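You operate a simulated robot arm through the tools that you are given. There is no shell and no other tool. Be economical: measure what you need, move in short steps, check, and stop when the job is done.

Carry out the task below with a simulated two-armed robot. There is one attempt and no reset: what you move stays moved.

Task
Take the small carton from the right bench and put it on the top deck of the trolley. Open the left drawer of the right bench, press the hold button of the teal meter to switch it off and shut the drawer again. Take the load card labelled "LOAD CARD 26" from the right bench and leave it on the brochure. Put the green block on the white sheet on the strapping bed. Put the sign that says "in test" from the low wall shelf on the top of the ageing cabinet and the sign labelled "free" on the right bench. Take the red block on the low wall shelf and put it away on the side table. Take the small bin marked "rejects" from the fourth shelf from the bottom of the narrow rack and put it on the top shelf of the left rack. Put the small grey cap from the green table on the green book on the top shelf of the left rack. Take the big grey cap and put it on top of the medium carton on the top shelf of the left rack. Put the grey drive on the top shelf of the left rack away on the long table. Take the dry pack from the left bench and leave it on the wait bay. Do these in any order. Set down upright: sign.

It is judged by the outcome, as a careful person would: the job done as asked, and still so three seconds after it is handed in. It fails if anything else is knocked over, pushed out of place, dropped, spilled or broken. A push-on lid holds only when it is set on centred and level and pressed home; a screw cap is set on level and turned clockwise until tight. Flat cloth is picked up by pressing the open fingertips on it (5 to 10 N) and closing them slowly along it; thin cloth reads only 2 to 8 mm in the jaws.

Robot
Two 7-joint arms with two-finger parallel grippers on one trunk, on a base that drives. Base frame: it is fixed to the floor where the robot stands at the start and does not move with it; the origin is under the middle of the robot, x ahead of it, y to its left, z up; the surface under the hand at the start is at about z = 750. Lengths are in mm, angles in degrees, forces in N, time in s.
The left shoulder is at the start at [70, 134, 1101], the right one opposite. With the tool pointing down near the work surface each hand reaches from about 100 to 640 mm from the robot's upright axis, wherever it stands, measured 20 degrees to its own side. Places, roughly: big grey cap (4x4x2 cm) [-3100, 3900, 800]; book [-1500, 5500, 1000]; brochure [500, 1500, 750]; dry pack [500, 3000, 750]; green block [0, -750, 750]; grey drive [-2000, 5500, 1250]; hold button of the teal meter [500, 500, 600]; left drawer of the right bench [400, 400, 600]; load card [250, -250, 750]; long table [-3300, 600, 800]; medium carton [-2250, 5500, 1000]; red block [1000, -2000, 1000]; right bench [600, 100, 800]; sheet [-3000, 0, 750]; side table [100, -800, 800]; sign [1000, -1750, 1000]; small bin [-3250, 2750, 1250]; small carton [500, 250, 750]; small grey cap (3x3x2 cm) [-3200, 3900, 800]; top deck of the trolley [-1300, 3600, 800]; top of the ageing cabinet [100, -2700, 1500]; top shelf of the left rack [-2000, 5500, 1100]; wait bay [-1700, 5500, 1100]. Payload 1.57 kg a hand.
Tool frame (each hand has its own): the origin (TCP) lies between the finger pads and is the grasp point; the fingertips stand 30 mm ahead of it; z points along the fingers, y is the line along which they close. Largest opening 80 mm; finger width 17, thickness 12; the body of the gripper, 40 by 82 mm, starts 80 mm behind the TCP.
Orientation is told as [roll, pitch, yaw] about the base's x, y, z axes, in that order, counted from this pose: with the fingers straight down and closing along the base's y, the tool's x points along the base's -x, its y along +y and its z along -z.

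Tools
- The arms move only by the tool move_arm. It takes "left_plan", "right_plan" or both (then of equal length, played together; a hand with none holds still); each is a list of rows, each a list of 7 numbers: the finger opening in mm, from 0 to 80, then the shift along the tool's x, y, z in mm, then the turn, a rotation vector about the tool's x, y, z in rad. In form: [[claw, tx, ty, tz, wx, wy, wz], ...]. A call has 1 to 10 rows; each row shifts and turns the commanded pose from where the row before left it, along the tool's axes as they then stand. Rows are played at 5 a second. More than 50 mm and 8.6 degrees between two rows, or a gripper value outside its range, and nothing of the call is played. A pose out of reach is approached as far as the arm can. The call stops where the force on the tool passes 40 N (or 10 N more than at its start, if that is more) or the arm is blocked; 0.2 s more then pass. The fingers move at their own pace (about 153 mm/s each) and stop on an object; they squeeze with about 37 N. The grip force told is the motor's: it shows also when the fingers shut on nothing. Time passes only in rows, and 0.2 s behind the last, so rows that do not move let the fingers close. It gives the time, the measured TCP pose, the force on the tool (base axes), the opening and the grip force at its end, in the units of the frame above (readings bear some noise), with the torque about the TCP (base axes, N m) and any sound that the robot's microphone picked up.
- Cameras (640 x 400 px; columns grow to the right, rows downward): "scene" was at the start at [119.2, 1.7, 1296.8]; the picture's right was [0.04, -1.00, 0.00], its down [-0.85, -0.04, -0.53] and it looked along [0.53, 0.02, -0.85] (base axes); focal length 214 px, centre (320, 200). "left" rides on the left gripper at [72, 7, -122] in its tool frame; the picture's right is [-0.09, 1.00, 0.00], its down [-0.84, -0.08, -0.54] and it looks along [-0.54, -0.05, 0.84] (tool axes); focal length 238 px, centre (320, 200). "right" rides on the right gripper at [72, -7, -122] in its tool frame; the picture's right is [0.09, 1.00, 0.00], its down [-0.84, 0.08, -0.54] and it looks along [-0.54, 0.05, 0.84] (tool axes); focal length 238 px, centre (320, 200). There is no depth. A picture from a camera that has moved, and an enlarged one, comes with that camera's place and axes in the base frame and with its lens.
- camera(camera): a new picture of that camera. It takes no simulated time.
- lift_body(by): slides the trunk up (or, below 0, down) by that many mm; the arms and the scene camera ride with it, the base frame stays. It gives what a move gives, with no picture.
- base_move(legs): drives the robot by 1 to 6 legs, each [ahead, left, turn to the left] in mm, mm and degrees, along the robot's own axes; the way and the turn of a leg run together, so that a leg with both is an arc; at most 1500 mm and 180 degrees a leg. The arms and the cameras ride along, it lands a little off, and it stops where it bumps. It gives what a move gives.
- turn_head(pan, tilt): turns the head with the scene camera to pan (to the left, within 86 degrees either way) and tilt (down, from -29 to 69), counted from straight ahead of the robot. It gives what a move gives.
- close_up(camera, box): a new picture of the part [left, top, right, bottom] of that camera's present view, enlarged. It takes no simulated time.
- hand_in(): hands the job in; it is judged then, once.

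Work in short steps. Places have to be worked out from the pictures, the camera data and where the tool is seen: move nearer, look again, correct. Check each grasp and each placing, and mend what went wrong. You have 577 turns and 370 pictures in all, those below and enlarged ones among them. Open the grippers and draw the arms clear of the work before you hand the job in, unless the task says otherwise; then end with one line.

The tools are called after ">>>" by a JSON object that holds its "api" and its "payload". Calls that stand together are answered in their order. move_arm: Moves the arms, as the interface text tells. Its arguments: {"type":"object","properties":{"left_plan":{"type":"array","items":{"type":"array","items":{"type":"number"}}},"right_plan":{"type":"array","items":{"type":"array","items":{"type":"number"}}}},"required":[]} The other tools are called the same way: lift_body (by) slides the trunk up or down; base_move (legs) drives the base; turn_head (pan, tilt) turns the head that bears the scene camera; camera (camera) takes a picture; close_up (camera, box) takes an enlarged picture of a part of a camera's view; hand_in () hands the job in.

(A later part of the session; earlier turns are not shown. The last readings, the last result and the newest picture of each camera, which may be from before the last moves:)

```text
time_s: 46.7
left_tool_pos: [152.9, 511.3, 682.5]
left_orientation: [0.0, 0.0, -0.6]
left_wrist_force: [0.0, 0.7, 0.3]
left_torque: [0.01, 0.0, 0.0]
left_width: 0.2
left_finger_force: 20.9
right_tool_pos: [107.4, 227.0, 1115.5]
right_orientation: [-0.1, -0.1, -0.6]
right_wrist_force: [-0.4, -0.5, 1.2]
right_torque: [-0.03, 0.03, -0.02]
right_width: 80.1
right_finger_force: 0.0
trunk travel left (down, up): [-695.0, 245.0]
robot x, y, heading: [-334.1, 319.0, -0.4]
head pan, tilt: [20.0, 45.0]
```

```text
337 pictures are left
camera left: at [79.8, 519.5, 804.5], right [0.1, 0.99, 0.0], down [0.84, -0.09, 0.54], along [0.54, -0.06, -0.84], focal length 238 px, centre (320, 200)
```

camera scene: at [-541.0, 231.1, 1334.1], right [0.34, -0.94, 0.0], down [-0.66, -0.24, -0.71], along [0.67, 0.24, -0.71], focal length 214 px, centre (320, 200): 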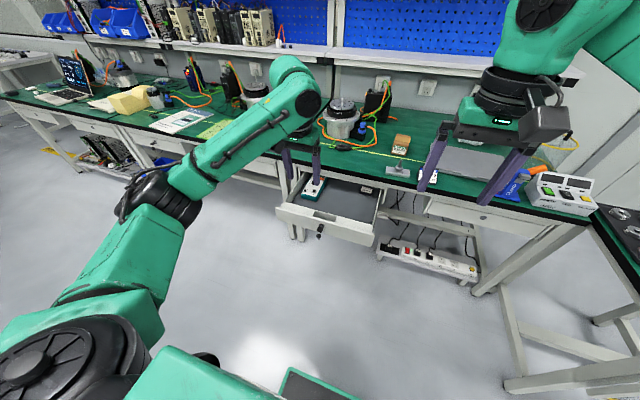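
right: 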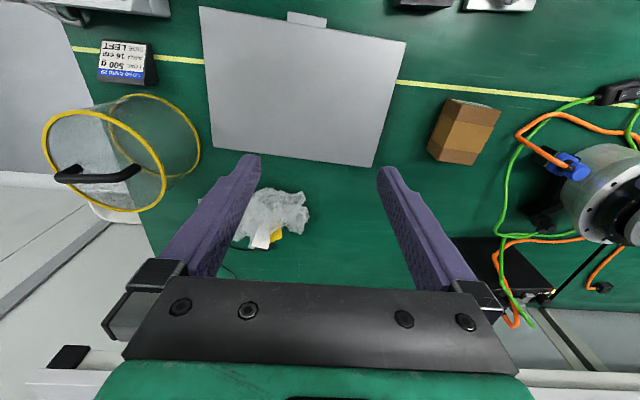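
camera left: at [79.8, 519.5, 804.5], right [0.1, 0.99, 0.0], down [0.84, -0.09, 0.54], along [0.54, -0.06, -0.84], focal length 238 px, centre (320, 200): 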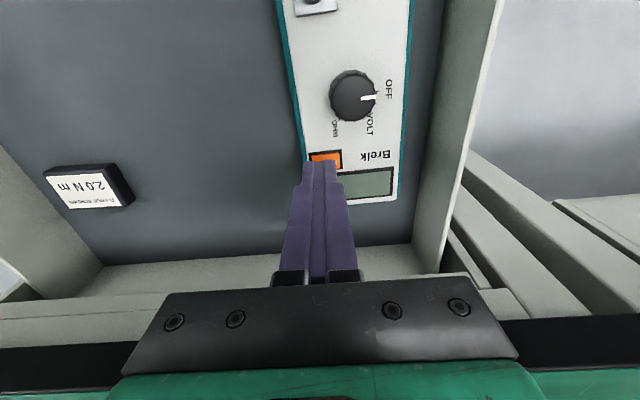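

>>> {"api": "move_arm", "payload": {"left_plan": [[0, -1, 2.5, 13, 0, 0, 0], [0, 0, 0, 2, 0, 0, 0], [0, 0, 0, 2, 0, 0, 0]]}}

>>> {"api": "close_up", "payload": {"camera": "left", "box": [270, 120, 390, 210]}}

```text
time_s: 47.5
left_tool_pos: [155.1, 515.7, 667.4]
left_orientation: [0.0, 0.0, -0.7]
left_wrist_force: [-0.1, 0.5, 0.1]
left_torque: [0.03, 0.0, 0.01]
left_width: 0.0
left_finger_force: 21.5
right_tool_pos: [106.5, 227.3, 1116.2]
right_orientation: [0.0, 0.1, -0.5]
right_wrist_force: [-0.2, -0.8, -0.6]
right_torque: [-0.03, -0.03, -0.02]
right_width: 80.1
right_finger_force: 0.0
trunk travel left (down, up): [-695.0, 245.0]
robot x, y, heading: [-331.3, 320.0, -0.5]
head pan, tilt: [20.0, 45.0]
```

```text
4.44 times, centred on (330, 165) of left
camera zoom: at [82.0, 522.3, 788.9], right [0.1, 0.99, 0.0], down [0.84, -0.09, 0.54], along [0.54, -0.06, -0.84], focal length 1059 px, centre (276, 356)
```

zoom: 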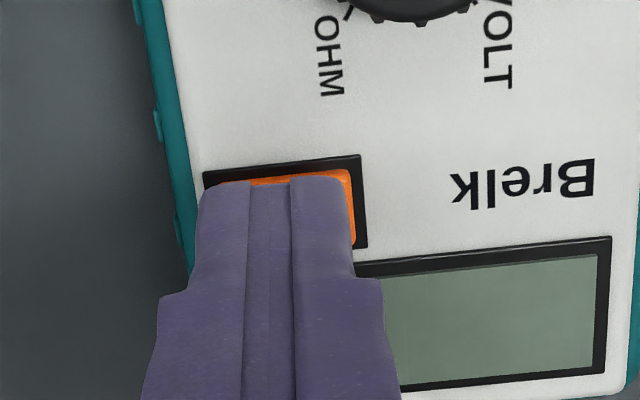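

>>> {"api": "move_arm", "payload": {"left_plan": [[0, 1, 1.5, 1, 0, 0, 0], [0, 0, 0, 1.5, 0, 0, 0], [0, 0, 0, 1.5, 0, 0, 0]]}}

>>> {"api": "move_arm", "payload": {"left_plan": [[0, 0, 0, 1, 0, 0, 0], [0, 0, 0, 1, 0, 0, 0]]}}

```text
time_s: 48.3
left_tool_pos: [152.9, 517.5, 662.6]
left_orientation: [0.0, 0.0, -0.6]
left_wrist_force: [-0.4, 0.4, 0.0]
left_torque: [0.0, -0.01, 0.02]
left_width: 0.2
left_finger_force: 21.0
right_tool_pos: [105.5, 227.5, 1115.5]
right_orientation: [0.1, 0.0, -0.5]
right_wrist_force: [0.7, -0.3, -0.2]
right_torque: [-0.02, 0.02, 0.0]
right_width: 79.7
right_finger_force: 0.0
trunk travel left (down, up): [-695.0, 245.0]
robot x, y, heading: [-339.4, 315.5, -0.2]
head pan, tilt: [20.0, 45.0]
```

```text
time_s: 48.9
left_tool_pos: [151.8, 516.7, 661.0]
left_orientation: [0.0, 0.0, -0.6]
left_wrist_force: [-1.4, 0.6, -0.2]
left_torque: [-0.01, 0.03, 0.0]
left_width: 0.0
left_finger_force: 21.5
right_tool_pos: [106.6, 227.0, 1115.6]
right_orientation: [0.1, -0.1, -0.5]
right_wrist_force: [-0.8, 0.6, 0.4]
right_torque: [-0.02, -0.01, -0.03]
right_width: 80.2
right_finger_force: 0.1
trunk travel left (down, up): [-695.0, 245.0]
robot x, y, heading: [-330.2, 317.7, -0.6]
head pan, tilt: [20.0, 45.0]
```

>>> {"api": "move_arm", "payload": {"left_plan": [[0, 0, 0, 1.5, 0, 0, 0], [0, 0, 0, 1.5, 0, 0, 0], [0, 0, 0, 0, 0, 0, 0]]}}

>>> {"api": "close_up", "payload": {"camera": "left", "box": [270, 120, 390, 210]}}

```text
time_s: 49.7
left_tool_pos: [152.9, 517.1, 658.2]
left_orientation: [0.0, 0.0, -0.5]
left_wrist_force: [0.9, 1.7, 5.7]
left_torque: [0.07, 0.02, 0.0]
left_width: 0.0
left_finger_force: 21.1
right_tool_pos: [105.4, 227.2, 1116.4]
right_orientation: [0.0, -0.1, -0.5]
right_wrist_force: [-0.5, -0.2, -0.6]
right_torque: [0.0, 0.01, -0.02]
right_width: 80.2
right_finger_force: 0.1
trunk travel left (down, up): [-695.0, 245.0]
robot x, y, heading: [-334.0, 314.4, -0.3]
head pan, tilt: [20.0, 45.0]
heard: click
```

```text
4.44 times, centred on (330, 165) of left
camera zoom: at [80.4, 523.9, 781.0], right [0.1, 0.99, 0.0], down [0.83, -0.09, 0.54], along [0.54, -0.05, -0.84], focal length 1059 px, centre (276, 356)
```

zoom: 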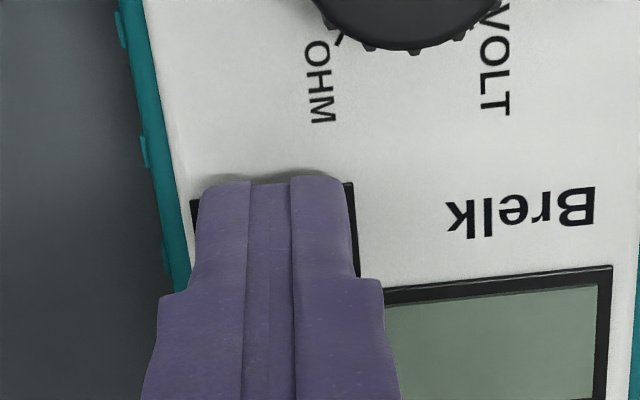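

A click. I'll lift off and check the button.

>>> {"api": "move_arm", "payload": {"left_plan": [[0, 0, 0, -30, 0, 0, 0], [0, 40, 0, -20, 0, 0, 0], [0, 0, 0, -40, 0, 0, 0], [0, 0, 0, -40, 0, 0, 0]]}}

>>> {"api": "close_up", "payload": {"camera": "left", "box": [260, 80, 420, 200]}}

```text
time_s: 50.7
left_tool_pos: [112.3, 515.8, 791.4]
left_orientation: [0.0, 0.0, -0.5]
left_wrist_force: [0.5, 0.3, -0.1]
left_torque: [0.05, 0.0, -0.03]
left_width: 0.0
left_finger_force: 21.7
right_tool_pos: [107.4, 227.7, 1116.7]
right_orientation: [0.1, 0.1, -0.5]
right_wrist_force: [0.7, -0.6, -1.0]
right_torque: [0.04, 0.01, 0.02]
right_width: 79.9
right_finger_force: 0.0
trunk travel left (down, up): [-695.0, 245.0]
robot x, y, heading: [-330.9, 319.9, -0.5]
head pan, tilt: [20.0, 45.0]
```

```text
3.33 times, centred on (340, 140) of left
camera zoom: at [40.2, 522.6, 913.2], right [0.1, 0.99, 0.0], down [0.84, -0.09, 0.54], along [0.54, -0.05, -0.84], focal length 794 px, centre (253, 400)
```

zoom: 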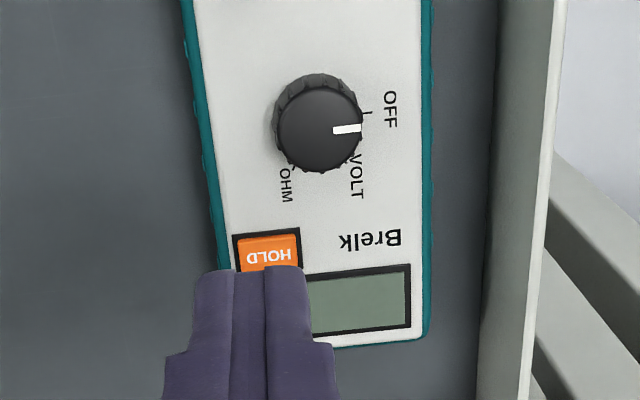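

HOLD was pressed. Now back away, recreate the horizontal hand pose, and push the drawer shut.

>>> {"api": "move_arm", "payload": {"left_plan": [[40, 0, 0, -49, 0, 0, 0], [80, 0, 0, -49, 0, 0, 0], [80, 0, 0, -49, 0, 0, 0], [80, 0, 0, -49, 0, 0, 0], [80, 0, 0, -20, 0, 0, 0]]}}

>>> {"api": "base_move", "payload": {"legs": [[-340, 0, 0], [0, -115, 0]]}}

>>> {"api": "move_arm", "payload": {"left_plan": [[80, -33, 0, 0, 0, 0, 0], [80, -33, 0, 0, 0, -0.14, 0], [80, 0, 0, 0, 0, -0.14, 0], [80, 0, 0, 0, 0, -0.14, 0], [80, 0, 0, 0, 0, -0.14, 0], [80, 0, 0, 0, 0, -0.14, 0], [80, 0, 0, 0, 0, -0.14, 0], [80, 0, 0, 0, 0, -0.14, 0], [80, 0, 0, 0, 0, -0.14, 0], [80, 0, 0, 0, 0, -0.14, 0]]}}

```text
time_s: 51.9
left_tool_pos: [112.7, 517.7, 1004.9]
left_orientation: [0.0, 0.1, -0.5]
left_wrist_force: [-0.5, 0.7, -0.1]
left_torque: [-0.01, -0.01, 0.02]
left_width: 80.0
left_finger_force: 0.0
right_tool_pos: [105.8, 228.1, 1114.6]
right_orientation: [0.0, 0.0, -0.4]
right_wrist_force: [0.8, 0.2, -0.6]
right_torque: [0.02, -0.01, 0.03]
right_width: 80.0
right_finger_force: 0.1
trunk travel left (down, up): [-695.0, 245.0]
robot x, y, heading: [-334.1, 315.8, -0.5]
head pan, tilt: [20.0, 45.0]
```

```text
time_s: 55.0
left_tool_pos: [-231.3, 406.1, 1005.5]
left_orientation: [-0.1, 0.0, -0.7]
left_wrist_force: [0.5, -0.1, -0.3]
left_torque: [0.01, -0.01, -0.01]
left_width: 79.9
left_finger_force: 0.1
right_tool_pos: [-240.2, 117.0, 1116.2]
right_orientation: [0.0, -0.1, -0.6]
right_wrist_force: [-0.1, 0.4, -0.4]
right_torque: [-0.02, 0.01, -0.02]
right_width: 80.0
right_finger_force: 0.0
trunk travel left (down, up): [-695.0, 245.0]
robot x, y, heading: [-678.4, 207.7, -0.5]
head pan, tilt: [20.0, 45.0]
```

```text
time_s: 57.2
left_tool_pos: [-163.6, 404.0, 1005.3]
left_orientation: [-0.4, -72.2, -0.4]
left_wrist_force: [0.3, 0.3, 0.5]
left_torque: [-0.02, 0.06, -0.03]
left_width: 80.1
left_finger_force: 0.0
right_tool_pos: [-239.0, 117.1, 1115.8]
right_orientation: [0.0, 0.0, -0.6]
right_wrist_force: [0.1, -0.1, 0.0]
right_torque: [0.0, -0.02, -0.03]
right_width: 80.0
right_finger_force: 0.0
trunk travel left (down, up): [-695.0, 245.0]
robot x, y, heading: [-677.6, 206.5, -0.6]
head pan, tilt: [20.0, 45.0]
```

>>> {"api": "move_arm", "payload": {"left_plan": [[80, 0, 4, 0, 0, -0.14, 0], [80, 0, 5, 0, 0, -0.14, 0], [80, 0, 0, 0, 0, 0, 0]]}}

>>> {"api": "base_move", "payload": {"legs": [[-160, 0, 0.5]]}}

>>> {"api": "lift_body", "payload": {"by": -370}}

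>>> {"api": "camera", "payload": {"camera": "scene"}}

>>> {"api": "camera", "payload": {"camera": "left"}}

```text
time_s: 58.0
left_tool_pos: [-165.7, 415.4, 1004.6]
left_orientation: [-0.9, -88.2, 0.1]
left_wrist_force: [-0.6, -0.3, -0.4]
left_torque: [-0.02, 0.04, -0.01]
left_width: 80.0
left_finger_force: 0.0
right_tool_pos: [-238.8, 116.4, 1116.7]
right_orientation: [0.1, 0.1, -0.6]
right_wrist_force: [-0.2, 0.3, -0.6]
right_torque: [-0.02, 0.01, -0.02]
right_width: 80.2
right_finger_force: 0.1
trunk travel left (down, up): [-695.0, 245.0]
robot x, y, heading: [-677.9, 205.3, -0.2]
head pan, tilt: [20.0, 45.0]
```

```text
time_s: 59.4
left_tool_pos: [-325.9, 421.8, 1004.0]
left_orientation: [-0.2, -88.2, 0.2]
left_wrist_force: [-0.5, 0.3, 0.0]
left_torque: [-0.01, 0.01, 0.01]
left_width: 79.9
left_finger_force: 0.1
right_tool_pos: [-397.3, 121.5, 1116.1]
right_orientation: [0.0, 0.0, 0.0]
right_wrist_force: [0.7, 0.2, 0.7]
right_torque: [0.01, -0.03, -0.01]
right_width: 80.0
right_finger_force: 0.0
trunk travel left (down, up): [-695.0, 245.0]
robot x, y, heading: [-838.5, 207.7, 0.2]
head pan, tilt: [20.0, 45.0]
```

```text
time_s: 63.0
left_tool_pos: [-327.9, 420.5, 634.6]
left_orientation: [-0.3, -88.1, 0.2]
left_wrist_force: [0.2, -0.4, -0.3]
left_torque: [0.0, -0.01, 0.02]
left_width: 79.9
left_finger_force: 0.0
right_tool_pos: [-397.4, 122.6, 746.3]
right_orientation: [0.0, 0.0, 0.0]
right_wrist_force: [-0.8, 0.4, 0.0]
right_torque: [0.01, -0.04, -0.02]
right_width: 80.0
right_finger_force: 0.0
trunk travel left (down, up): [-325.0, 615.0]
robot x, y, heading: [-841.3, 209.9, 0.0]
head pan, tilt: [20.0, 45.0]
```

```text
333 pictures are left
camera scene: at [-712.6, 235.1, 964.1], right [0.34, -0.94, 0.0], down [-0.66, -0.24, -0.71], along [0.66, 0.24, -0.71], focal length 214 px, centre (320, 200)
```

scene: 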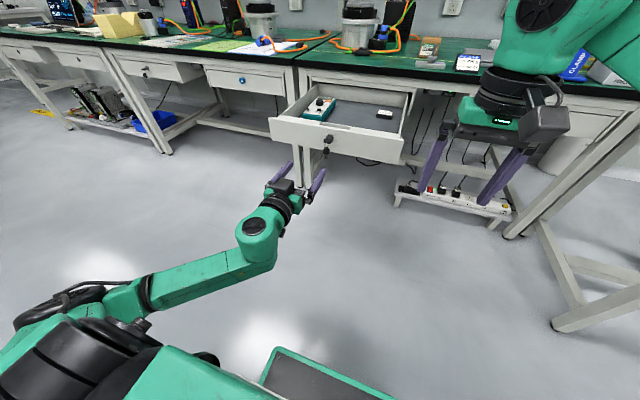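

```text
332 pictures are left
camera left: at [-452.4, 427.4, 567.4], right [0.0, 1.0, 0.09], down [-0.52, -0.08, 0.85], along [0.86, -0.05, 0.51], focal length 238 px, centre (320, 200)
```

left: 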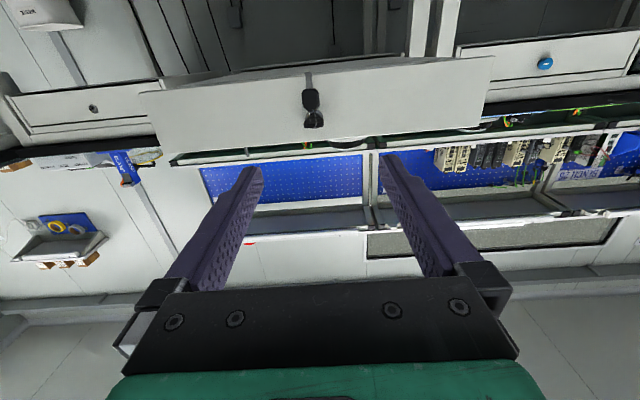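

>>> {"api": "base_move", "payload": {"legs": [[0, -8, 0], [480, 0, 0]]}}

>>> {"api": "camera", "payload": {"camera": "left"}}

```text
time_s: 66.1
left_tool_pos: [144.8, 414.2, 634.9]
left_orientation: [-0.2, -88.2, 0.2]
left_wrist_force: [0.0, -0.3, -0.5]
left_torque: [-0.03, -0.04, -0.01]
left_width: 80.0
left_finger_force: 0.2
right_tool_pos: [74.4, 114.8, 745.6]
right_orientation: [0.0, 0.1, 0.0]
right_wrist_force: [0.2, 0.6, -1.0]
right_torque: [0.01, -0.01, -0.03]
right_width: 80.2
right_finger_force: 0.0
trunk travel left (down, up): [-325.0, 615.0]
robot x, y, heading: [-365.9, 199.5, -0.0]
head pan, tilt: [20.0, 45.0]
```

```text
331 pictures are left
camera left: at [19.9, 420.0, 567.2], right [0.0, 1.0, 0.09], down [-0.52, -0.08, 0.85], along [0.86, -0.05, 0.51], focal length 238 px, centre (320, 200)
```

left: 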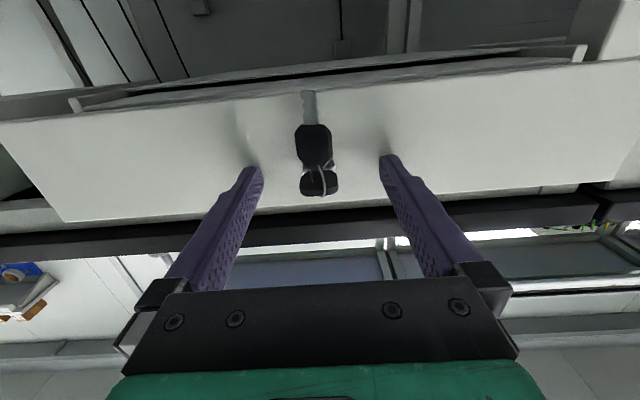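

>>> {"api": "move_arm", "payload": {"left_plan": [[80, 0, 0, 15, 0, 0, 0], [80, 0, 0, 15, 0, 0, 0], [80, 0, 0, 15, 0, 0, 0], [80, 0, 0, 10, 0, 0, 0], [80, 0, 0, 8, 0, 0, 0], [80, 0, 0, 8, 0, 0, 0], [80, 0, 0, 8, 0, 0, 0], [80, 0, 0, 8, 0, 0, 0], [80, 0, 0, 6, 0, 0, 0], [80, 0, 0, 6, 0, 0, 0]]}}

>>> {"api": "camera", "payload": {"camera": "left"}}

```text
time_s: 67.9
left_tool_pos: [222.9, 414.3, 633.1]
left_orientation: [-2.5, -88.1, 2.4]
left_wrist_force: [-23.4, 0.6, 2.7]
left_torque: [-0.39, -0.26, 0.39]
left_width: 80.1
left_finger_force: 0.1
right_tool_pos: [71.6, 116.2, 747.9]
right_orientation: [0.0, -0.2, 0.3]
right_wrist_force: [0.4, 0.2, 0.8]
right_torque: [0.0, -0.02, 0.01]
right_width: 79.6
right_finger_force: 0.0
trunk travel left (down, up): [-325.0, 615.0]
robot x, y, heading: [-366.0, 200.6, 0.4]
head pan, tilt: [20.0, 45.0]
stopped in row 8 (left hand): the force on the tool passed its limit at 51 N (the readings are from after the stop); the commanded pose is now the measured one
```

```text
330 pictures are left
camera left: at [98.4, 419.9, 565.4], right [0.0, 1.0, 0.09], down [-0.52, -0.08, 0.85], along [0.86, -0.05, 0.51], focal length 238 px, centre (320, 200)
```

left: 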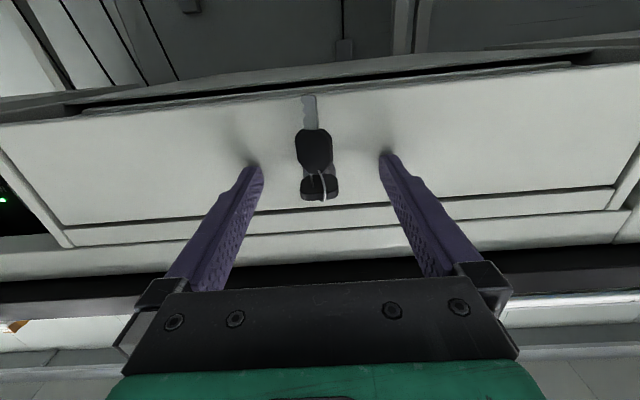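

The drawer is shut against its stop. I'll back off, raise, and restore the hand to pointing down.

>>> {"api": "move_arm", "payload": {"left_plan": [[80, 0, 0, -40, 0, 0, 0], [80, 0, 0, -20, 0, 0, 0]]}}

>>> {"api": "base_move", "payload": {"legs": [[-250, 0, 0]]}}

>>> {"api": "lift_body", "payload": {"by": 380}}

>>> {"api": "move_arm", "payload": {"left_plan": [[80, 0, 0, 0, 0, 0.145, 0], [80, 0, 0, 0, 0, 0.145, 0], [80, 0, 0, 0, 0, 0.145, 0], [80, 0, 0, 0, 0, 0.145, 0], [80, 0, 0, 0, 0, 0.145, 0], [80, 0, 0, 0, 0, 0.145, 0], [80, 0, 0, 0, 0, 0.145, 0], [80, 0, 0, 0, 0, 0.145, 0], [80, 0, 0, 0, 0, 0.145, 0], [80, 0, 0, 0, 0, 0.145, 0]]}}

```text
time_s: 68.5
left_tool_pos: [166.6, 413.7, 633.2]
left_orientation: [1.1, -87.8, -1.1]
left_wrist_force: [0.3, 0.5, -0.1]
left_torque: [0.02, 0.03, 0.04]
left_width: 80.1
left_finger_force: 0.1
right_tool_pos: [72.8, 115.4, 746.6]
right_orientation: [0.0, 0.1, 0.1]
right_wrist_force: [0.7, -0.7, -1.0]
right_torque: [0.02, -0.01, -0.01]
right_width: 80.1
right_finger_force: 0.0
trunk travel left (down, up): [-325.0, 615.0]
robot x, y, heading: [-368.1, 200.3, 0.1]
head pan, tilt: [20.0, 45.0]
```

```text
time_s: 70.3
left_tool_pos: [-82.4, 413.7, 633.8]
left_orientation: [-0.1, -87.9, 0.2]
left_wrist_force: [0.4, 0.5, 0.1]
left_torque: [0.02, 0.01, 0.04]
left_width: 80.3
left_finger_force: 0.1
right_tool_pos: [-175.1, 113.8, 746.7]
right_orientation: [-0.1, -0.2, 0.1]
right_wrist_force: [0.2, -0.4, -0.3]
right_torque: [-0.01, -0.02, 0.03]
right_width: 79.8
right_finger_force: 0.0
trunk travel left (down, up): [-325.0, 615.0]
robot x, y, heading: [-615.4, 199.0, 0.1]
head pan, tilt: [20.0, 45.0]
```

```text
time_s: 74.0
left_tool_pos: [-82.0, 412.7, 1013.7]
left_orientation: [-0.1, -87.8, 0.2]
left_wrist_force: [-0.3, -0.2, 0.6]
left_torque: [-0.02, 0.03, 0.01]
left_width: 80.1
left_finger_force: 0.2
right_tool_pos: [-175.6, 114.7, 1125.6]
right_orientation: [0.0, 0.0, 0.1]
right_wrist_force: [0.1, -0.2, -0.4]
right_torque: [0.02, 0.03, 0.02]
right_width: 79.9
right_finger_force: 0.1
trunk travel left (down, up): [-705.0, 235.0]
robot x, y, heading: [-614.4, 200.0, 0.2]
head pan, tilt: [20.0, 45.0]
```

```text
time_s: 76.2
left_tool_pos: [-82.0, 413.9, 1013.8]
left_orientation: [0.1, -4.7, 0.1]
left_wrist_force: [0.5, 0.3, 0.5]
left_torque: [-0.02, -0.02, 0.0]
left_width: 80.1
left_finger_force: 0.1
right_tool_pos: [-174.4, 113.6, 1125.3]
right_orientation: [0.0, 0.1, 0.1]
right_wrist_force: [0.0, -0.2, 0.2]
right_torque: [0.03, 0.03, 0.0]
right_width: 80.0
right_finger_force: 0.0
trunk travel left (down, up): [-705.0, 235.0]
robot x, y, heading: [-618.0, 200.9, 0.3]
head pan, tilt: [20.0, 45.0]
```

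>>> {"api": "base_move", "payload": {"legs": [[0, -110, 0], [570, 0, 0]]}}

>>> {"api": "turn_head", "payload": {"pan": 5, "tilt": 60}}

>>> {"api": "camera", "payload": {"camera": "scene"}}

>>> {"api": "camera", "payload": {"camera": "left"}}

>>> {"api": "camera", "payload": {"camera": "right"}}

```text
time_s: 80.2
left_tool_pos: [490.0, 302.7, 1014.4]
left_orientation: [0.0, -4.8, 0.0]
left_wrist_force: [-0.8, 0.9, 0.4]
left_torque: [-0.01, -0.01, -0.02]
left_width: 79.9
left_finger_force: 0.1
right_tool_pos: [397.8, 3.8, 1127.0]
right_orientation: [-0.1, -0.1, 0.0]
right_wrist_force: [1.2, -0.3, -0.4]
right_torque: [0.02, -0.02, -0.05]
right_width: 80.2
right_finger_force: 0.0
trunk travel left (down, up): [-705.0, 235.0]
robot x, y, heading: [-44.1, 90.8, -0.1]
head pan, tilt: [20.0, 45.0]
```

```text
time_s: 81.0
left_tool_pos: [490.9, 303.2, 1014.2]
left_orientation: [0.0, -4.7, 0.0]
left_wrist_force: [0.8, -0.7, 0.2]
left_torque: [0.04, 0.02, -0.03]
left_width: 80.2
left_finger_force: 0.1
right_tool_pos: [397.6, 4.4, 1125.0]
right_orientation: [-0.1, 0.0, 0.1]
right_wrist_force: [-0.4, -0.6, 1.1]
right_torque: [-0.02, 0.03, -0.03]
right_width: 79.8
right_finger_force: 0.1
trunk travel left (down, up): [-705.0, 235.0]
robot x, y, heading: [-43.7, 89.5, 0.2]
head pan, tilt: [5.0, 60.0]
```

```text
329 pictures are left
camera scene: at [73.3, 94.0, 1324.6], right [0.09, -1.0, 0.0], down [-0.86, -0.08, -0.5], along [0.5, 0.05, -0.87], focal length 214 px, centre (320, 200)
```

scene: 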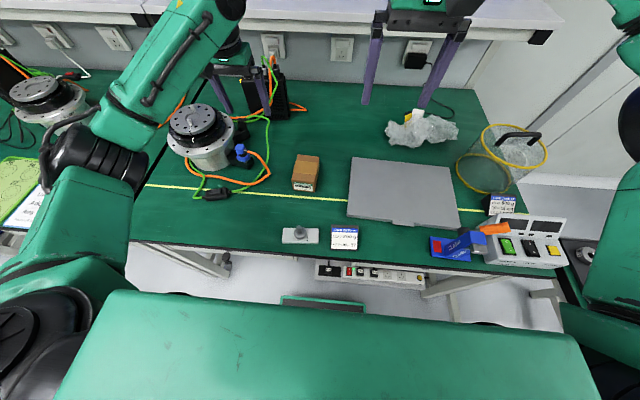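

```text
328 pictures are left
camera left: at [408.4, 309.2, 1129.1], right [0.09, 1.0, 0.01], down [0.79, -0.08, 0.61], along [0.61, -0.05, -0.79], focal length 238 px, centre (320, 200)
```

left: 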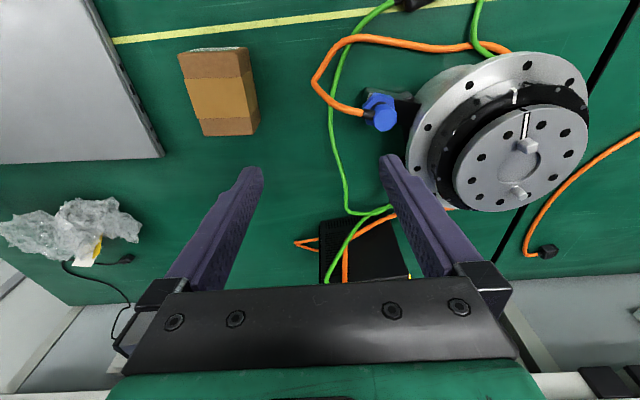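

```text
327 pictures are left
camera right: at [326.1, -3.0, 1247.6], right [-0.09, 1.0, 0.0], down [0.84, 0.08, 0.54], along [0.54, 0.05, -0.84], focal length 238 px, centre (320, 200)
```

right: 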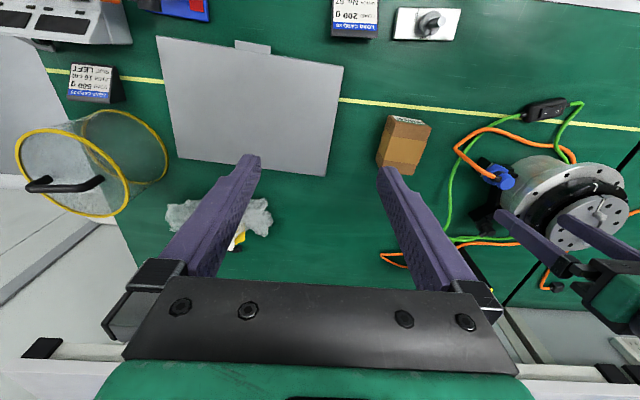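

>>> {"api": "move_arm", "payload": {"left_plan": [[80, 5, -43, 0, 0, 0.083, 0], [80, 5, -43, 0, 0, 0, 0], [80, 5, -43, 0, 0, 0, 0], [80, 0, 0, 40, 0, 0, 0], [80, 0, 0, 40, 0, 0, 0], [80, 0, 0, 30, 0, 0, 0], [80, 0, 0, 0, 0, 0, 0]]}}

>>> {"api": "camera", "payload": {"camera": "left"}}

```text
time_s: 82.6
left_tool_pos: [474.3, 171.3, 901.1]
left_orientation: [0.1, 0.0, 0.1]
left_wrist_force: [-0.7, 0.1, 0.0]
left_torque: [-0.02, 0.0, -0.01]
left_width: 80.0
left_finger_force: 0.0
right_tool_pos: [397.9, 4.5, 1125.9]
right_orientation: [0.0, 0.0, 0.1]
right_wrist_force: [0.7, 0.3, 0.2]
right_torque: [0.01, -0.01, -0.02]
right_width: 80.1
right_finger_force: 0.0
trunk travel left (down, up): [-705.0, 235.0]
robot x, y, heading: [-43.9, 86.9, 0.1]
head pan, tilt: [5.0, 60.0]
```

```text
326 pictures are left
camera left: at [401.9, 178.4, 1024.1], right [0.09, 1.0, 0.0], down [0.84, -0.08, 0.54], along [0.54, -0.05, -0.84], focal length 238 px, centre (320, 200)
```

left: 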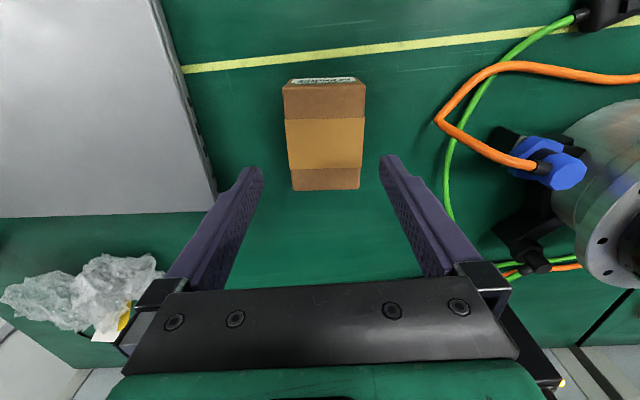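

>>> {"api": "move_arm", "payload": {"left_plan": [[80, 0, 6, 30, 0, 0, 0], [80, 0, 0, 0, 0, 0, 0]]}}

>>> {"api": "camera", "payload": {"camera": "left"}}

```text
time_s: 83.2
left_tool_pos: [477.4, 176.7, 872.3]
left_orientation: [0.0, 0.0, 0.0]
left_wrist_force: [0.4, 0.2, 0.2]
left_torque: [-0.02, -0.03, -0.01]
left_width: 79.9
left_finger_force: 0.0
right_tool_pos: [397.0, 2.2, 1127.0]
right_orientation: [0.1, 0.0, 0.1]
right_wrist_force: [0.8, -0.5, 0.3]
right_torque: [-0.03, -0.03, 0.01]
right_width: 80.1
right_finger_force: 0.1
trunk travel left (down, up): [-705.0, 235.0]
robot x, y, heading: [-48.1, 88.1, 0.1]
head pan, tilt: [5.0, 60.0]
```

```text
325 pictures are left
camera left: at [404.1, 184.3, 994.2], right [0.09, 1.0, 0.0], down [0.84, -0.08, 0.54], along [0.54, -0.05, -0.84], focal length 238 px, centre (320, 200)
```

left: 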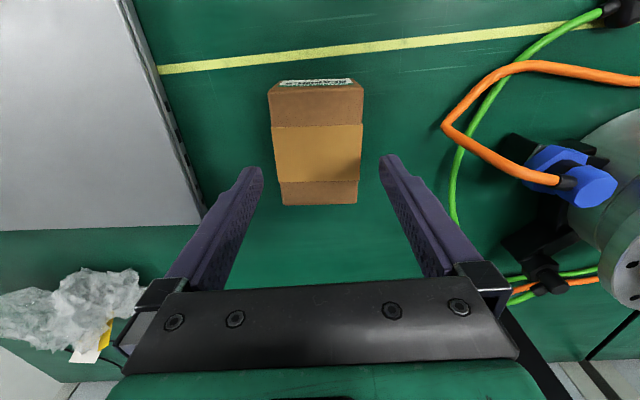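

The carton top is about 70×99 mm, centred near [480, 176], top at z≈806. I'll align yaw by -3° and descend.

>>> {"api": "move_arm", "payload": {"left_plan": [[80, -2, -0.5, 30, 0, 0, 0.05], [80, 0, 0, 10, 0, 0, 0], [80, 0, 0, 0, 0, 0, 0]]}}

>>> {"api": "camera", "payload": {"camera": "left"}}

```text
time_s: 84.0
left_tool_pos: [478.3, 177.7, 833.1]
left_orientation: [0.0, -0.1, -2.8]
left_wrist_force: [0.1, -0.2, 0.3]
left_torque: [0.04, -0.01, -0.04]
left_width: 80.2
left_finger_force: 0.1
right_tool_pos: [396.5, 4.1, 1125.5]
right_orientation: [0.0, 0.0, 0.1]
right_wrist_force: [-0.7, 0.9, -0.3]
right_torque: [0.0, 0.0, -0.01]
right_width: 80.1
right_finger_force: 0.0
trunk travel left (down, up): [-705.0, 235.0]
robot x, y, heading: [-42.6, 86.4, 0.2]
head pan, tilt: [5.0, 60.0]
```

```text
324 pictures are left
camera left: at [406.9, 188.1, 954.8], right [0.14, 0.99, 0.0], down [0.83, -0.12, 0.54], along [0.54, -0.08, -0.84], focal length 238 px, centre (320, 200)
```

left: 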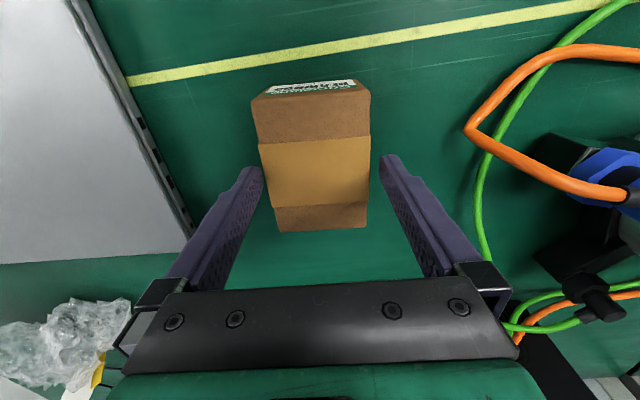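

>>> {"api": "move_arm", "payload": {"left_plan": [[80, 0, -4, 0, 0, 0, 0], [80, 0, 0, 10, 0, 0, 0], [80, 0, 0, 10, 0, 0, 0], [80, 0, 0, 10, 0, 0, 0], [80, 0, 0, 8, 0, 0, 0], [80, 0, 0, 8, 0, 0, 0], [80, 0, 0, 0, 0, 0, 0]]}}

>>> {"api": "camera", "payload": {"camera": "left"}}

```text
time_s: 85.6
left_tool_pos: [477.1, 176.5, 787.2]
left_orientation: [0.0, 0.0, -2.9]
left_wrist_force: [0.2, 0.4, -0.7]
left_torque: [0.02, 0.0, 0.02]
left_width: 80.2
left_finger_force: 0.0
right_tool_pos: [396.9, 4.6, 1124.5]
right_orientation: [0.0, 0.0, 0.1]
right_wrist_force: [-0.8, -0.4, 0.6]
right_torque: [0.0, 0.03, -0.01]
right_width: 80.4
right_finger_force: 0.1
trunk travel left (down, up): [-705.0, 235.0]
robot x, y, heading: [-40.1, 86.2, 0.1]
head pan, tilt: [5.0, 60.0]
```

```text
323 pictures are left
camera left: at [404.8, 185.1, 909.3], right [0.14, 0.99, 0.0], down [0.83, -0.12, 0.54], along [0.54, -0.08, -0.84], focal length 238 px, centre (320, 200)
```

left: 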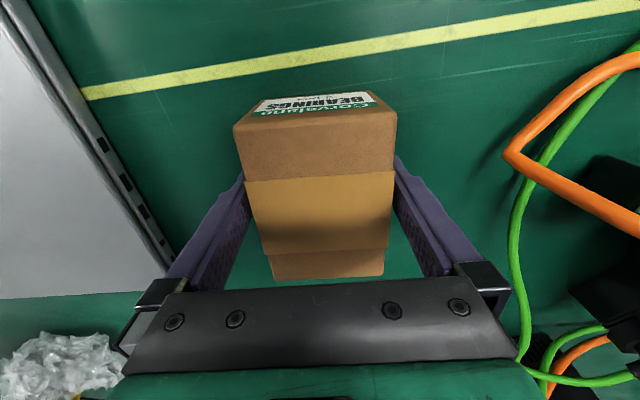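

Fingers straddle the carton; close and lift.

>>> {"api": "move_arm", "payload": {"left_plan": [[40, 0, 0, 0, 0, 0, 0], [30, 0, 0, 0, 0, 0, 0], [30, 0, 0, -15, 0, 0, 0], [30, 0, 0, -35, 0, 0, 0], [30, 0, 0, -45, 0, 0, 0], [30, 0, 0, -45, 0, 0, 0], [30, 0, 0, -45, 0, 0, 0]]}}

>>> {"api": "camera", "payload": {"camera": "left"}}

```text
time_s: 87.2
left_tool_pos: [477.4, 176.5, 971.4]
left_orientation: [-0.1, 0.1, -2.8]
left_wrist_force: [0.5, 0.2, -2.0]
left_torque: [0.0, -0.01, -0.01]
left_width: 69.6
left_finger_force: 37.0
right_tool_pos: [397.4, 4.8, 1126.4]
right_orientation: [0.0, 0.0, 0.0]
right_wrist_force: [0.2, -0.2, 1.5]
right_torque: [0.01, -0.03, 0.02]
right_width: 79.8
right_finger_force: 0.0
trunk travel left (down, up): [-705.0, 235.0]
robot x, y, heading: [-44.7, 89.7, -0.0]
head pan, tilt: [5.0, 60.0]
```

```text
322 pictures are left
camera left: at [405.6, 186.6, 1094.3], right [0.14, 0.99, 0.0], down [0.83, -0.12, 0.54], along [0.54, -0.08, -0.84], focal length 238 px, centre (320, 200)
```

left: 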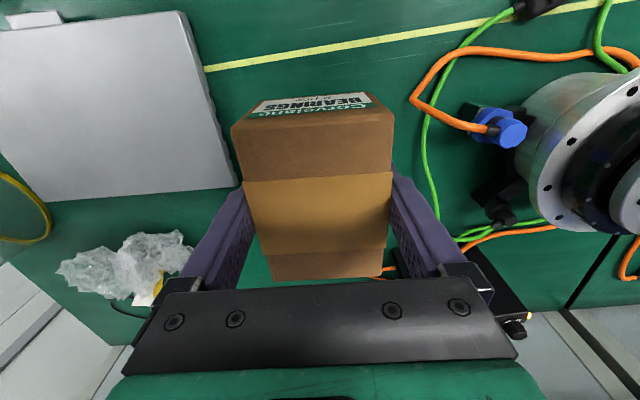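

Carton held. Now the right hand over the card.

>>> {"api": "move_arm", "payload": {"right_plan": [[80, 40, 15, 0, 0, 0, 0], [80, 40, 15, 0, 0, 0, 0], [80, 32, 14, 0, 0, 0, 0], [80, 0, 0, 48, 0, 0, 0], [80, 0, 0, 48, 0, 0, 0], [80, 0, 0, 48, 0, 0, 0], [80, 0, 0, 48, 0, 0, 0], [80, 0, 0, 48, 0, 0, 0], [80, 0, 0, 0, 0, 0, 0]]}}

>>> {"api": "camera", "payload": {"camera": "right"}}

```text
time_s: 89.2
left_tool_pos: [478.2, 177.0, 972.1]
left_orientation: [-0.1, 0.0, -2.9]
left_wrist_force: [0.5, -0.7, -2.5]
left_torque: [0.01, 0.02, 0.0]
left_width: 69.7
left_finger_force: 37.2
right_tool_pos: [281.6, 44.8, 885.6]
right_orientation: [0.0, 0.0, 0.2]
right_wrist_force: [0.7, -0.4, 0.0]
right_torque: [0.02, -0.04, 0.03]
right_width: 80.1
right_finger_force: 0.0
trunk travel left (down, up): [-705.0, 235.0]
robot x, y, heading: [-43.6, 87.1, -0.3]
head pan, tilt: [5.0, 60.0]
```

```text
321 pictures are left
camera right: at [211.0, 38.6, 1007.4], right [-0.09, 1.0, 0.0], down [0.84, 0.08, 0.54], along [0.54, 0.05, -0.84], focal length 238 px, centre (320, 200)
```

right: 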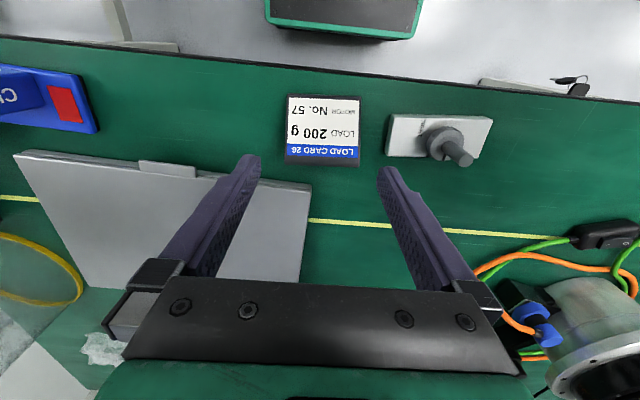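

>>> {"api": "move_arm", "payload": {"right_plan": [[80, -10, 3, 40, 0, 0, -0.02], [80, 0, 0, 10, 0, 0, 0], [80, 0, 0, 0, 0, 0, 0]]}}

>>> {"api": "camera", "payload": {"camera": "right"}}

```text
time_s: 90.0
left_tool_pos: [477.5, 176.7, 970.8]
left_orientation: [0.0, 0.0, -2.8]
left_wrist_force: [0.3, 0.6, -3.0]
left_torque: [0.0, -0.02, 0.0]
left_width: 69.4
left_finger_force: 36.9
right_tool_pos: [293.3, 49.4, 833.7]
right_orientation: [0.0, 0.0, 1.1]
right_wrist_force: [0.0, 0.0, 0.3]
right_torque: [-0.02, -0.02, 0.02]
right_width: 80.4
right_finger_force: 0.1
trunk travel left (down, up): [-705.0, 235.0]
robot x, y, heading: [-44.4, 90.9, 0.1]
head pan, tilt: [5.0, 60.0]
```

```text
320 pictures are left
camera right: at [221.9, 40.6, 957.1], right [-0.11, 0.99, 0.0], down [0.83, 0.1, 0.54], along [0.54, 0.06, -0.84], focal length 238 px, centre (320, 200)
```

right: 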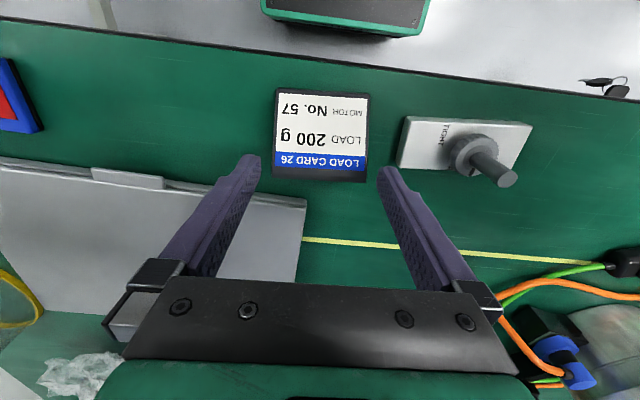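

>>> {"api": "move_arm", "payload": {"right_plan": [[80, 0, 0, 15, 0, 0, 0], [80, 0, 0, 15, 0, 0, 0], [80, 0, 0, 13, 0, 0, 0], [80, 0, 0, 0, 0, 0, 0]]}}

>>> {"api": "camera", "payload": {"camera": "right"}}

```text
time_s: 91.0
left_tool_pos: [478.1, 176.3, 972.3]
left_orientation: [0.0, 0.0, -2.9]
left_wrist_force: [-0.1, 0.2, -2.0]
left_torque: [0.02, 0.0, 0.04]
left_width: 69.7
left_finger_force: 36.8
right_tool_pos: [295.2, 51.8, 793.0]
right_orientation: [-0.1, 0.0, 1.3]
right_wrist_force: [0.9, 0.7, -0.1]
right_torque: [-0.03, 0.02, -0.01]
right_width: 80.0
right_finger_force: 0.0
trunk travel left (down, up): [-705.0, 235.0]
robot x, y, heading: [-44.8, 90.1, 0.3]
head pan, tilt: [5.0, 60.0]
```

```text
319 pictures are left
camera right: at [223.6, 43.2, 914.5], right [-0.11, 0.99, 0.0], down [0.83, 0.1, 0.54], along [0.54, 0.06, -0.84], focal length 238 px, centre (320, 200)
```

right: 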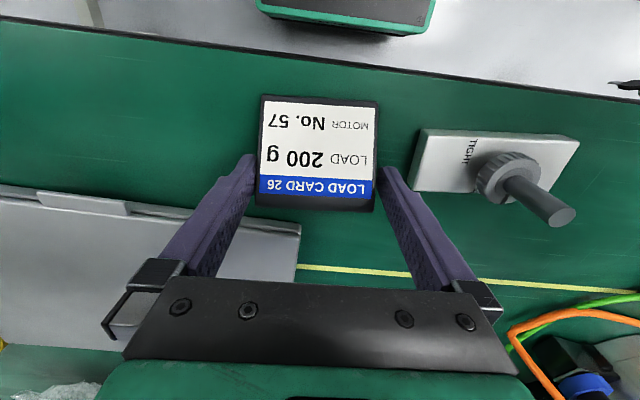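

Fingers straddle the card; closing and lifting.

>>> {"api": "move_arm", "payload": {"right_plan": [[80, 0, 0, 4, 0, 0, 0], [50, 0, 0, 0, 0, 0, 0], [40, 0, 0, 0, 0, 0, 0], [40, 0, 0, -10, 0, 0, 0], [40, 0, 0, -40, 0, 0, 0], [40, 0, 0, -40, 0, 0, 0], [40, 0, 0, -40, 0, 0, 0]]}}

>>> {"api": "camera", "payload": {"camera": "right"}}

```text
time_s: 92.6
left_tool_pos: [478.5, 176.7, 971.9]
left_orientation: [0.0, -0.1, -2.9]
left_wrist_force: [0.0, -0.1, -1.6]
left_torque: [0.0, -0.03, 0.01]
left_width: 69.8
left_finger_force: 37.0
right_tool_pos: [294.0, 50.2, 919.2]
right_orientation: [-0.1, -0.1, 1.3]
right_wrist_force: [-0.2, -0.6, 0.1]
right_torque: [0.0, -0.03, -0.01]
right_width: 73.3
right_finger_force: 36.9
trunk travel left (down, up): [-705.0, 235.0]
robot x, y, heading: [-43.8, 91.7, 0.1]
head pan, tilt: [5.0, 60.0]
```

```text
318 pictures are left
camera right: at [222.5, 42.6, 1041.5], right [-0.11, 0.99, 0.0], down [0.84, 0.1, 0.54], along [0.54, 0.06, -0.84], focal length 238 px, centre (320, 200)
```

right: 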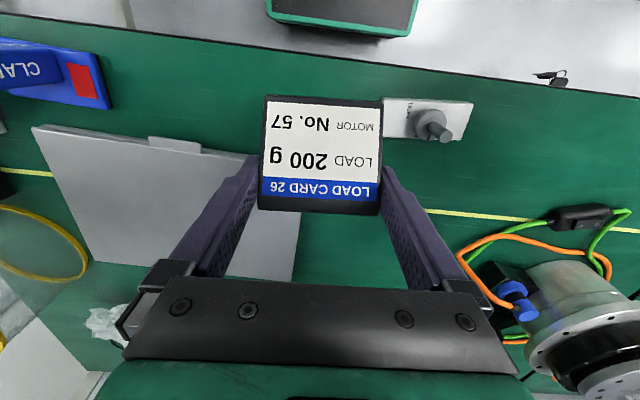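

Both held. Back away from the bench and drive left toward the brochure.

>>> {"api": "base_move", "payload": {"legs": [[-420, 0, 0], [0, 1400, 0]]}}

>>> {"api": "turn_head", "payload": {"pan": 0, "tilt": 40}}

>>> {"api": "camera", "payload": {"camera": "scene"}}

```text
time_s: 101.8
left_tool_pos: [63.1, 1571.8, 970.7]
left_orientation: [0.0, 0.0, -3.7]
left_wrist_force: [0.1, 0.2, -2.6]
left_torque: [0.0, -0.01, 0.02]
left_width: 69.4
left_finger_force: 36.4
right_tool_pos: [-121.7, 1448.1, 919.3]
right_orientation: [0.0, 0.0, 0.5]
right_wrist_force: [0.7, -0.9, -0.3]
right_torque: [-0.01, 0.01, 0.01]
right_width: 73.5
right_finger_force: 36.6
trunk travel left (down, up): [-705.0, 235.0]
robot x, y, heading: [-458.8, 1490.6, -0.9]
head pan, tilt: [5.0, 60.0]
```

```text
time_s: 102.6
left_tool_pos: [63.4, 1573.7, 971.0]
left_orientation: [0.0, 0.1, -3.5]
left_wrist_force: [-1.1, 0.2, -2.0]
left_torque: [0.0, 0.0, 0.0]
left_width: 69.6
left_finger_force: 37.5
right_tool_pos: [-123.0, 1448.6, 918.3]
right_orientation: [0.0, 0.1, 0.5]
right_wrist_force: [-0.1, -0.9, -0.9]
right_torque: [0.0, 0.03, -0.02]
right_width: 73.4
right_finger_force: 37.2
trunk travel left (down, up): [-705.0, 235.0]
robot x, y, heading: [-460.5, 1489.5, -0.7]
head pan, tilt: [0.0, 40.0]
```

```text
317 pictures are left
camera scene: at [-324.5, 1488.4, 1351.2], right [-0.01, -1.0, 0.0], down [-0.64, 0.01, -0.77], along [0.77, -0.01, -0.64], focal length 214 px, centre (320, 200)
```

scene: 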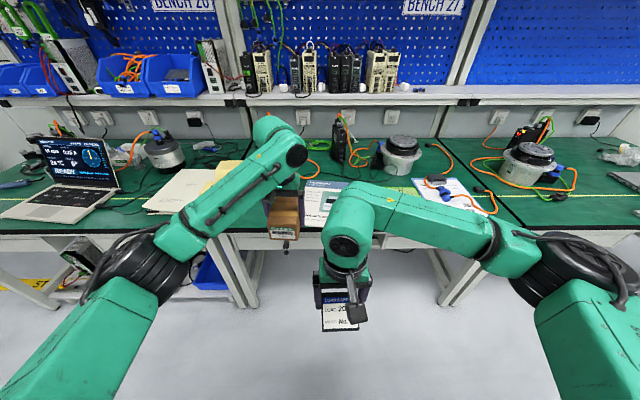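

>>> {"api": "close_up", "payload": {"camera": "scene", "box": [120, 130, 500, 260]}}

>>> {"api": "camera", "payload": {"camera": "left"}}

```text
1.68 times, centred on (310, 195) of scene
camera zoom: at [-324.5, 1488.4, 1351.2], right [-0.01, -1.0, 0.0], down [-0.64, 0.01, -0.77], along [0.77, -0.01, -0.64], focal length 361 px, centre (337, 208)
```

zoom: 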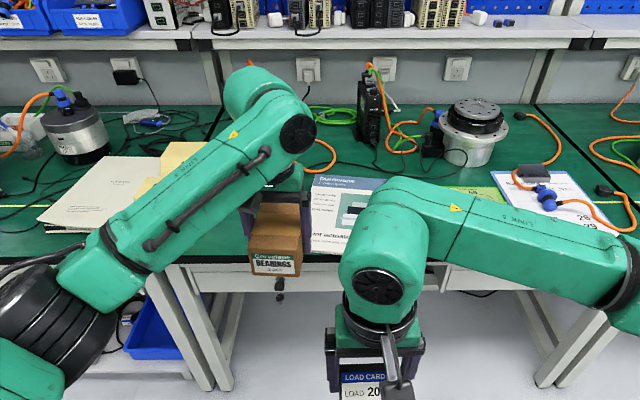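

```text
315 pictures are left
camera left: at [-8.9, 1583.0, 1093.6], right [0.15, 0.99, 0.0], down [0.83, -0.13, 0.54], along [0.53, -0.08, -0.84], focal length 238 px, centre (320, 200)
```

left: 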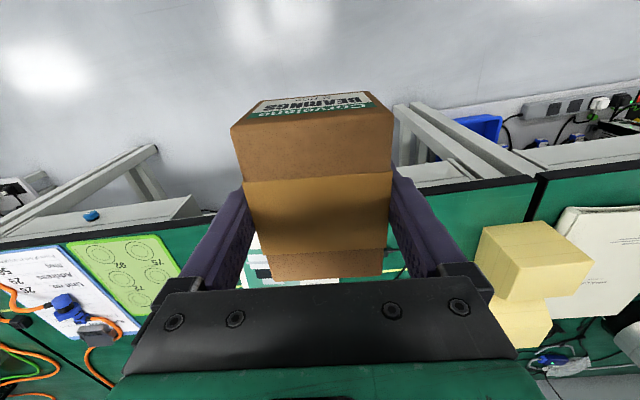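

The brochure lies at about [408, 1458]. I'll swing the left hand out a little, then drive forward.

>>> {"api": "move_arm", "payload": {"left_plan": [[30, 25, 35, -20, 0, 0, 0], [30, 25, 35, -20, 0, 0, 0], [30, 25, 35, -20, 0, 0, 0]]}}

>>> {"api": "base_move", "payload": {"legs": [[370, 40, 0.7]]}}

>>> {"api": "turn_head", "payload": {"pan": -5, "tilt": 60}}

>>> {"api": "camera", "payload": {"camera": "scene"}}

>>> {"api": "camera", "payload": {"camera": "right"}}

```text
time_s: 103.4
left_tool_pos: [-7.8, 1683.6, 1031.2]
left_orientation: [-0.2, 0.0, -3.6]
left_wrist_force: [0.0, 0.4, -3.0]
left_torque: [0.0, 0.02, 0.03]
left_width: 69.8
left_finger_force: 36.9
right_tool_pos: [-123.2, 1449.1, 920.9]
right_orientation: [-0.1, -0.1, 0.5]
right_wrist_force: [-0.7, 0.0, -0.8]
right_torque: [-0.01, -0.03, 0.01]
right_width: 73.3
right_finger_force: 36.6
trunk travel left (down, up): [-705.0, 235.0]
robot x, y, heading: [-459.9, 1488.4, -0.9]
head pan, tilt: [0.0, 40.0]
```

```text
time_s: 105.8
left_tool_pos: [357.7, 1725.3, 1033.0]
left_orientation: [0.1, 0.0, -2.8]
left_wrist_force: [-0.3, 0.1, -2.3]
left_torque: [0.02, -0.01, 0.01]
left_width: 69.7
left_finger_force: 36.8
right_tool_pos: [243.6, 1490.3, 919.9]
right_orientation: [0.0, 0.0, 1.3]
right_wrist_force: [0.1, 0.0, -0.6]
right_torque: [0.01, -0.03, 0.01]
right_width: 73.2
right_finger_force: 36.3
trunk travel left (down, up): [-705.0, 235.0]
robot x, y, heading: [-92.9, 1529.5, -0.0]
head pan, tilt: [0.0, 40.0]
```

```text
time_s: 106.6
left_tool_pos: [358.9, 1725.8, 1031.1]
left_orientation: [-0.1, 0.1, -2.8]
left_wrist_force: [-0.4, 0.0, -1.4]
left_torque: [-0.02, 0.0, 0.01]
left_width: 69.7
left_finger_force: 36.5
right_tool_pos: [243.8, 1491.6, 920.0]
right_orientation: [0.1, 0.0, 1.3]
right_wrist_force: [0.2, -0.2, -0.8]
right_torque: [-0.02, 0.03, -0.01]
right_width: 73.2
right_finger_force: 37.2
trunk travel left (down, up): [-705.0, 235.0]
robot x, y, heading: [-96.1, 1530.0, 0.1]
head pan, tilt: [-5.0, 60.0]
```

```text
314 pictures are left
camera scene: at [23.6, 1522.9, 1324.6], right [-0.08, -1.0, 0.0], down [-0.86, 0.07, -0.5], along [0.5, -0.04, -0.87], focal length 214 px, centre (320, 200)
```

scene: 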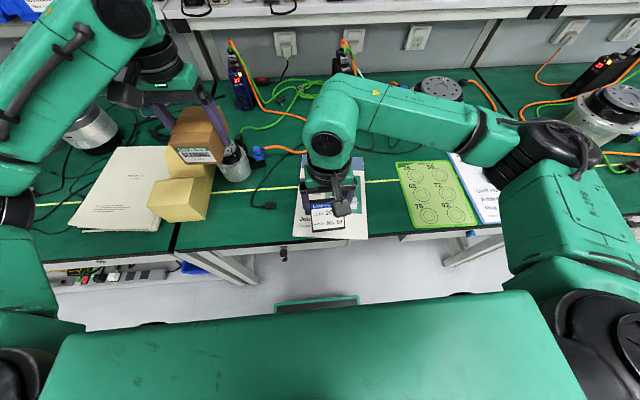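

```text
313 pictures are left
camera right: at [173.0, 1482.9, 1041.1], right [-0.11, 0.99, 0.0], down [0.83, 0.1, 0.54], along [0.54, 0.06, -0.84], focal length 238 px, centre (320, 200)
```

right: 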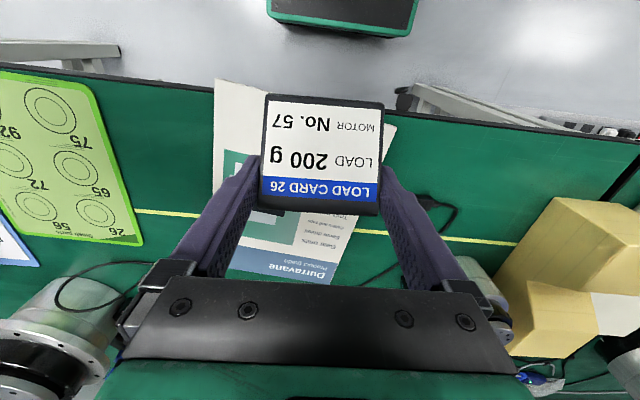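

Brochure spans x 217–545, y 1360–1570. I'll place the card at about [375, 1466].

>>> {"api": "move_arm", "payload": {"right_plan": [[40, -44, -8, 0, 0, 0, 0], [40, -44, -8, 0, 0, 0, 0], [40, -43, -6, 0, 0, 0, 0], [40, 0, 0, 40, 0, 0, 0], [40, 0, 0, 40, 0, 0, 0], [40, 0, 0, 36, 0, 0, 0], [40, 0, 0, 0, 0, 0, 0]]}}

>>> {"api": "camera", "payload": {"camera": "right"}}

```text
time_s: 108.2
left_tool_pos: [357.1, 1725.2, 1032.0]
left_orientation: [0.1, -0.1, -2.9]
left_wrist_force: [0.1, 0.2, -2.2]
left_torque: [-0.05, -0.04, -0.02]
left_width: 69.7
left_finger_force: 37.1
right_tool_pos: [374.8, 1470.7, 803.1]
right_orientation: [0.0, 0.0, 1.3]
right_wrist_force: [-0.5, 0.4, -0.7]
right_torque: [0.02, 0.0, 0.02]
right_width: 73.1
right_finger_force: 37.4
trunk travel left (down, up): [-705.0, 235.0]
robot x, y, heading: [-98.1, 1529.0, 0.2]
head pan, tilt: [-5.0, 60.0]
```

```text
312 pictures are left
camera right: at [302.9, 1462.4, 923.8], right [-0.11, 0.99, 0.0], down [0.83, 0.1, 0.54], along [0.54, 0.06, -0.84], focal length 238 px, centre (320, 200)
```

right: 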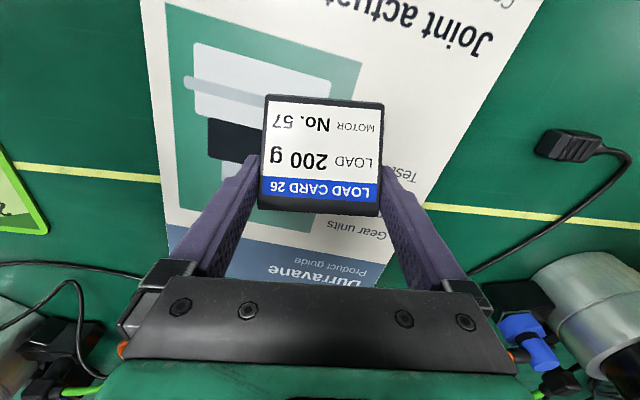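

>>> {"api": "move_arm", "payload": {"right_plan": [[40, 0, 0, 6, 0, 0, 0], [40, 0, 0, 3, 0, 0, 0], [40, 0, 0, 2, 0, 0, 0], [40, 0, 0, 2, 0, 0, 0]]}}

```text
time_s: 109.2
left_tool_pos: [354.4, 1725.1, 1034.2]
left_orientation: [0.0, -0.2, -2.9]
left_wrist_force: [0.5, 0.5, -2.5]
left_torque: [0.0, -0.01, 0.0]
left_width: 69.7
left_finger_force: 36.9
right_tool_pos: [374.5, 1472.4, 794.0]
right_orientation: [0.0, -0.5, 1.1]
right_wrist_force: [4.7, -7.8, 36.7]
right_torque: [-0.42, -0.25, 0.23]
right_width: 74.0
right_finger_force: 37.4
trunk travel left (down, up): [-705.0, 235.0]
robot x, y, heading: [-94.1, 1524.2, 0.2]
head pan, tilt: [-5.0, 60.0]
```

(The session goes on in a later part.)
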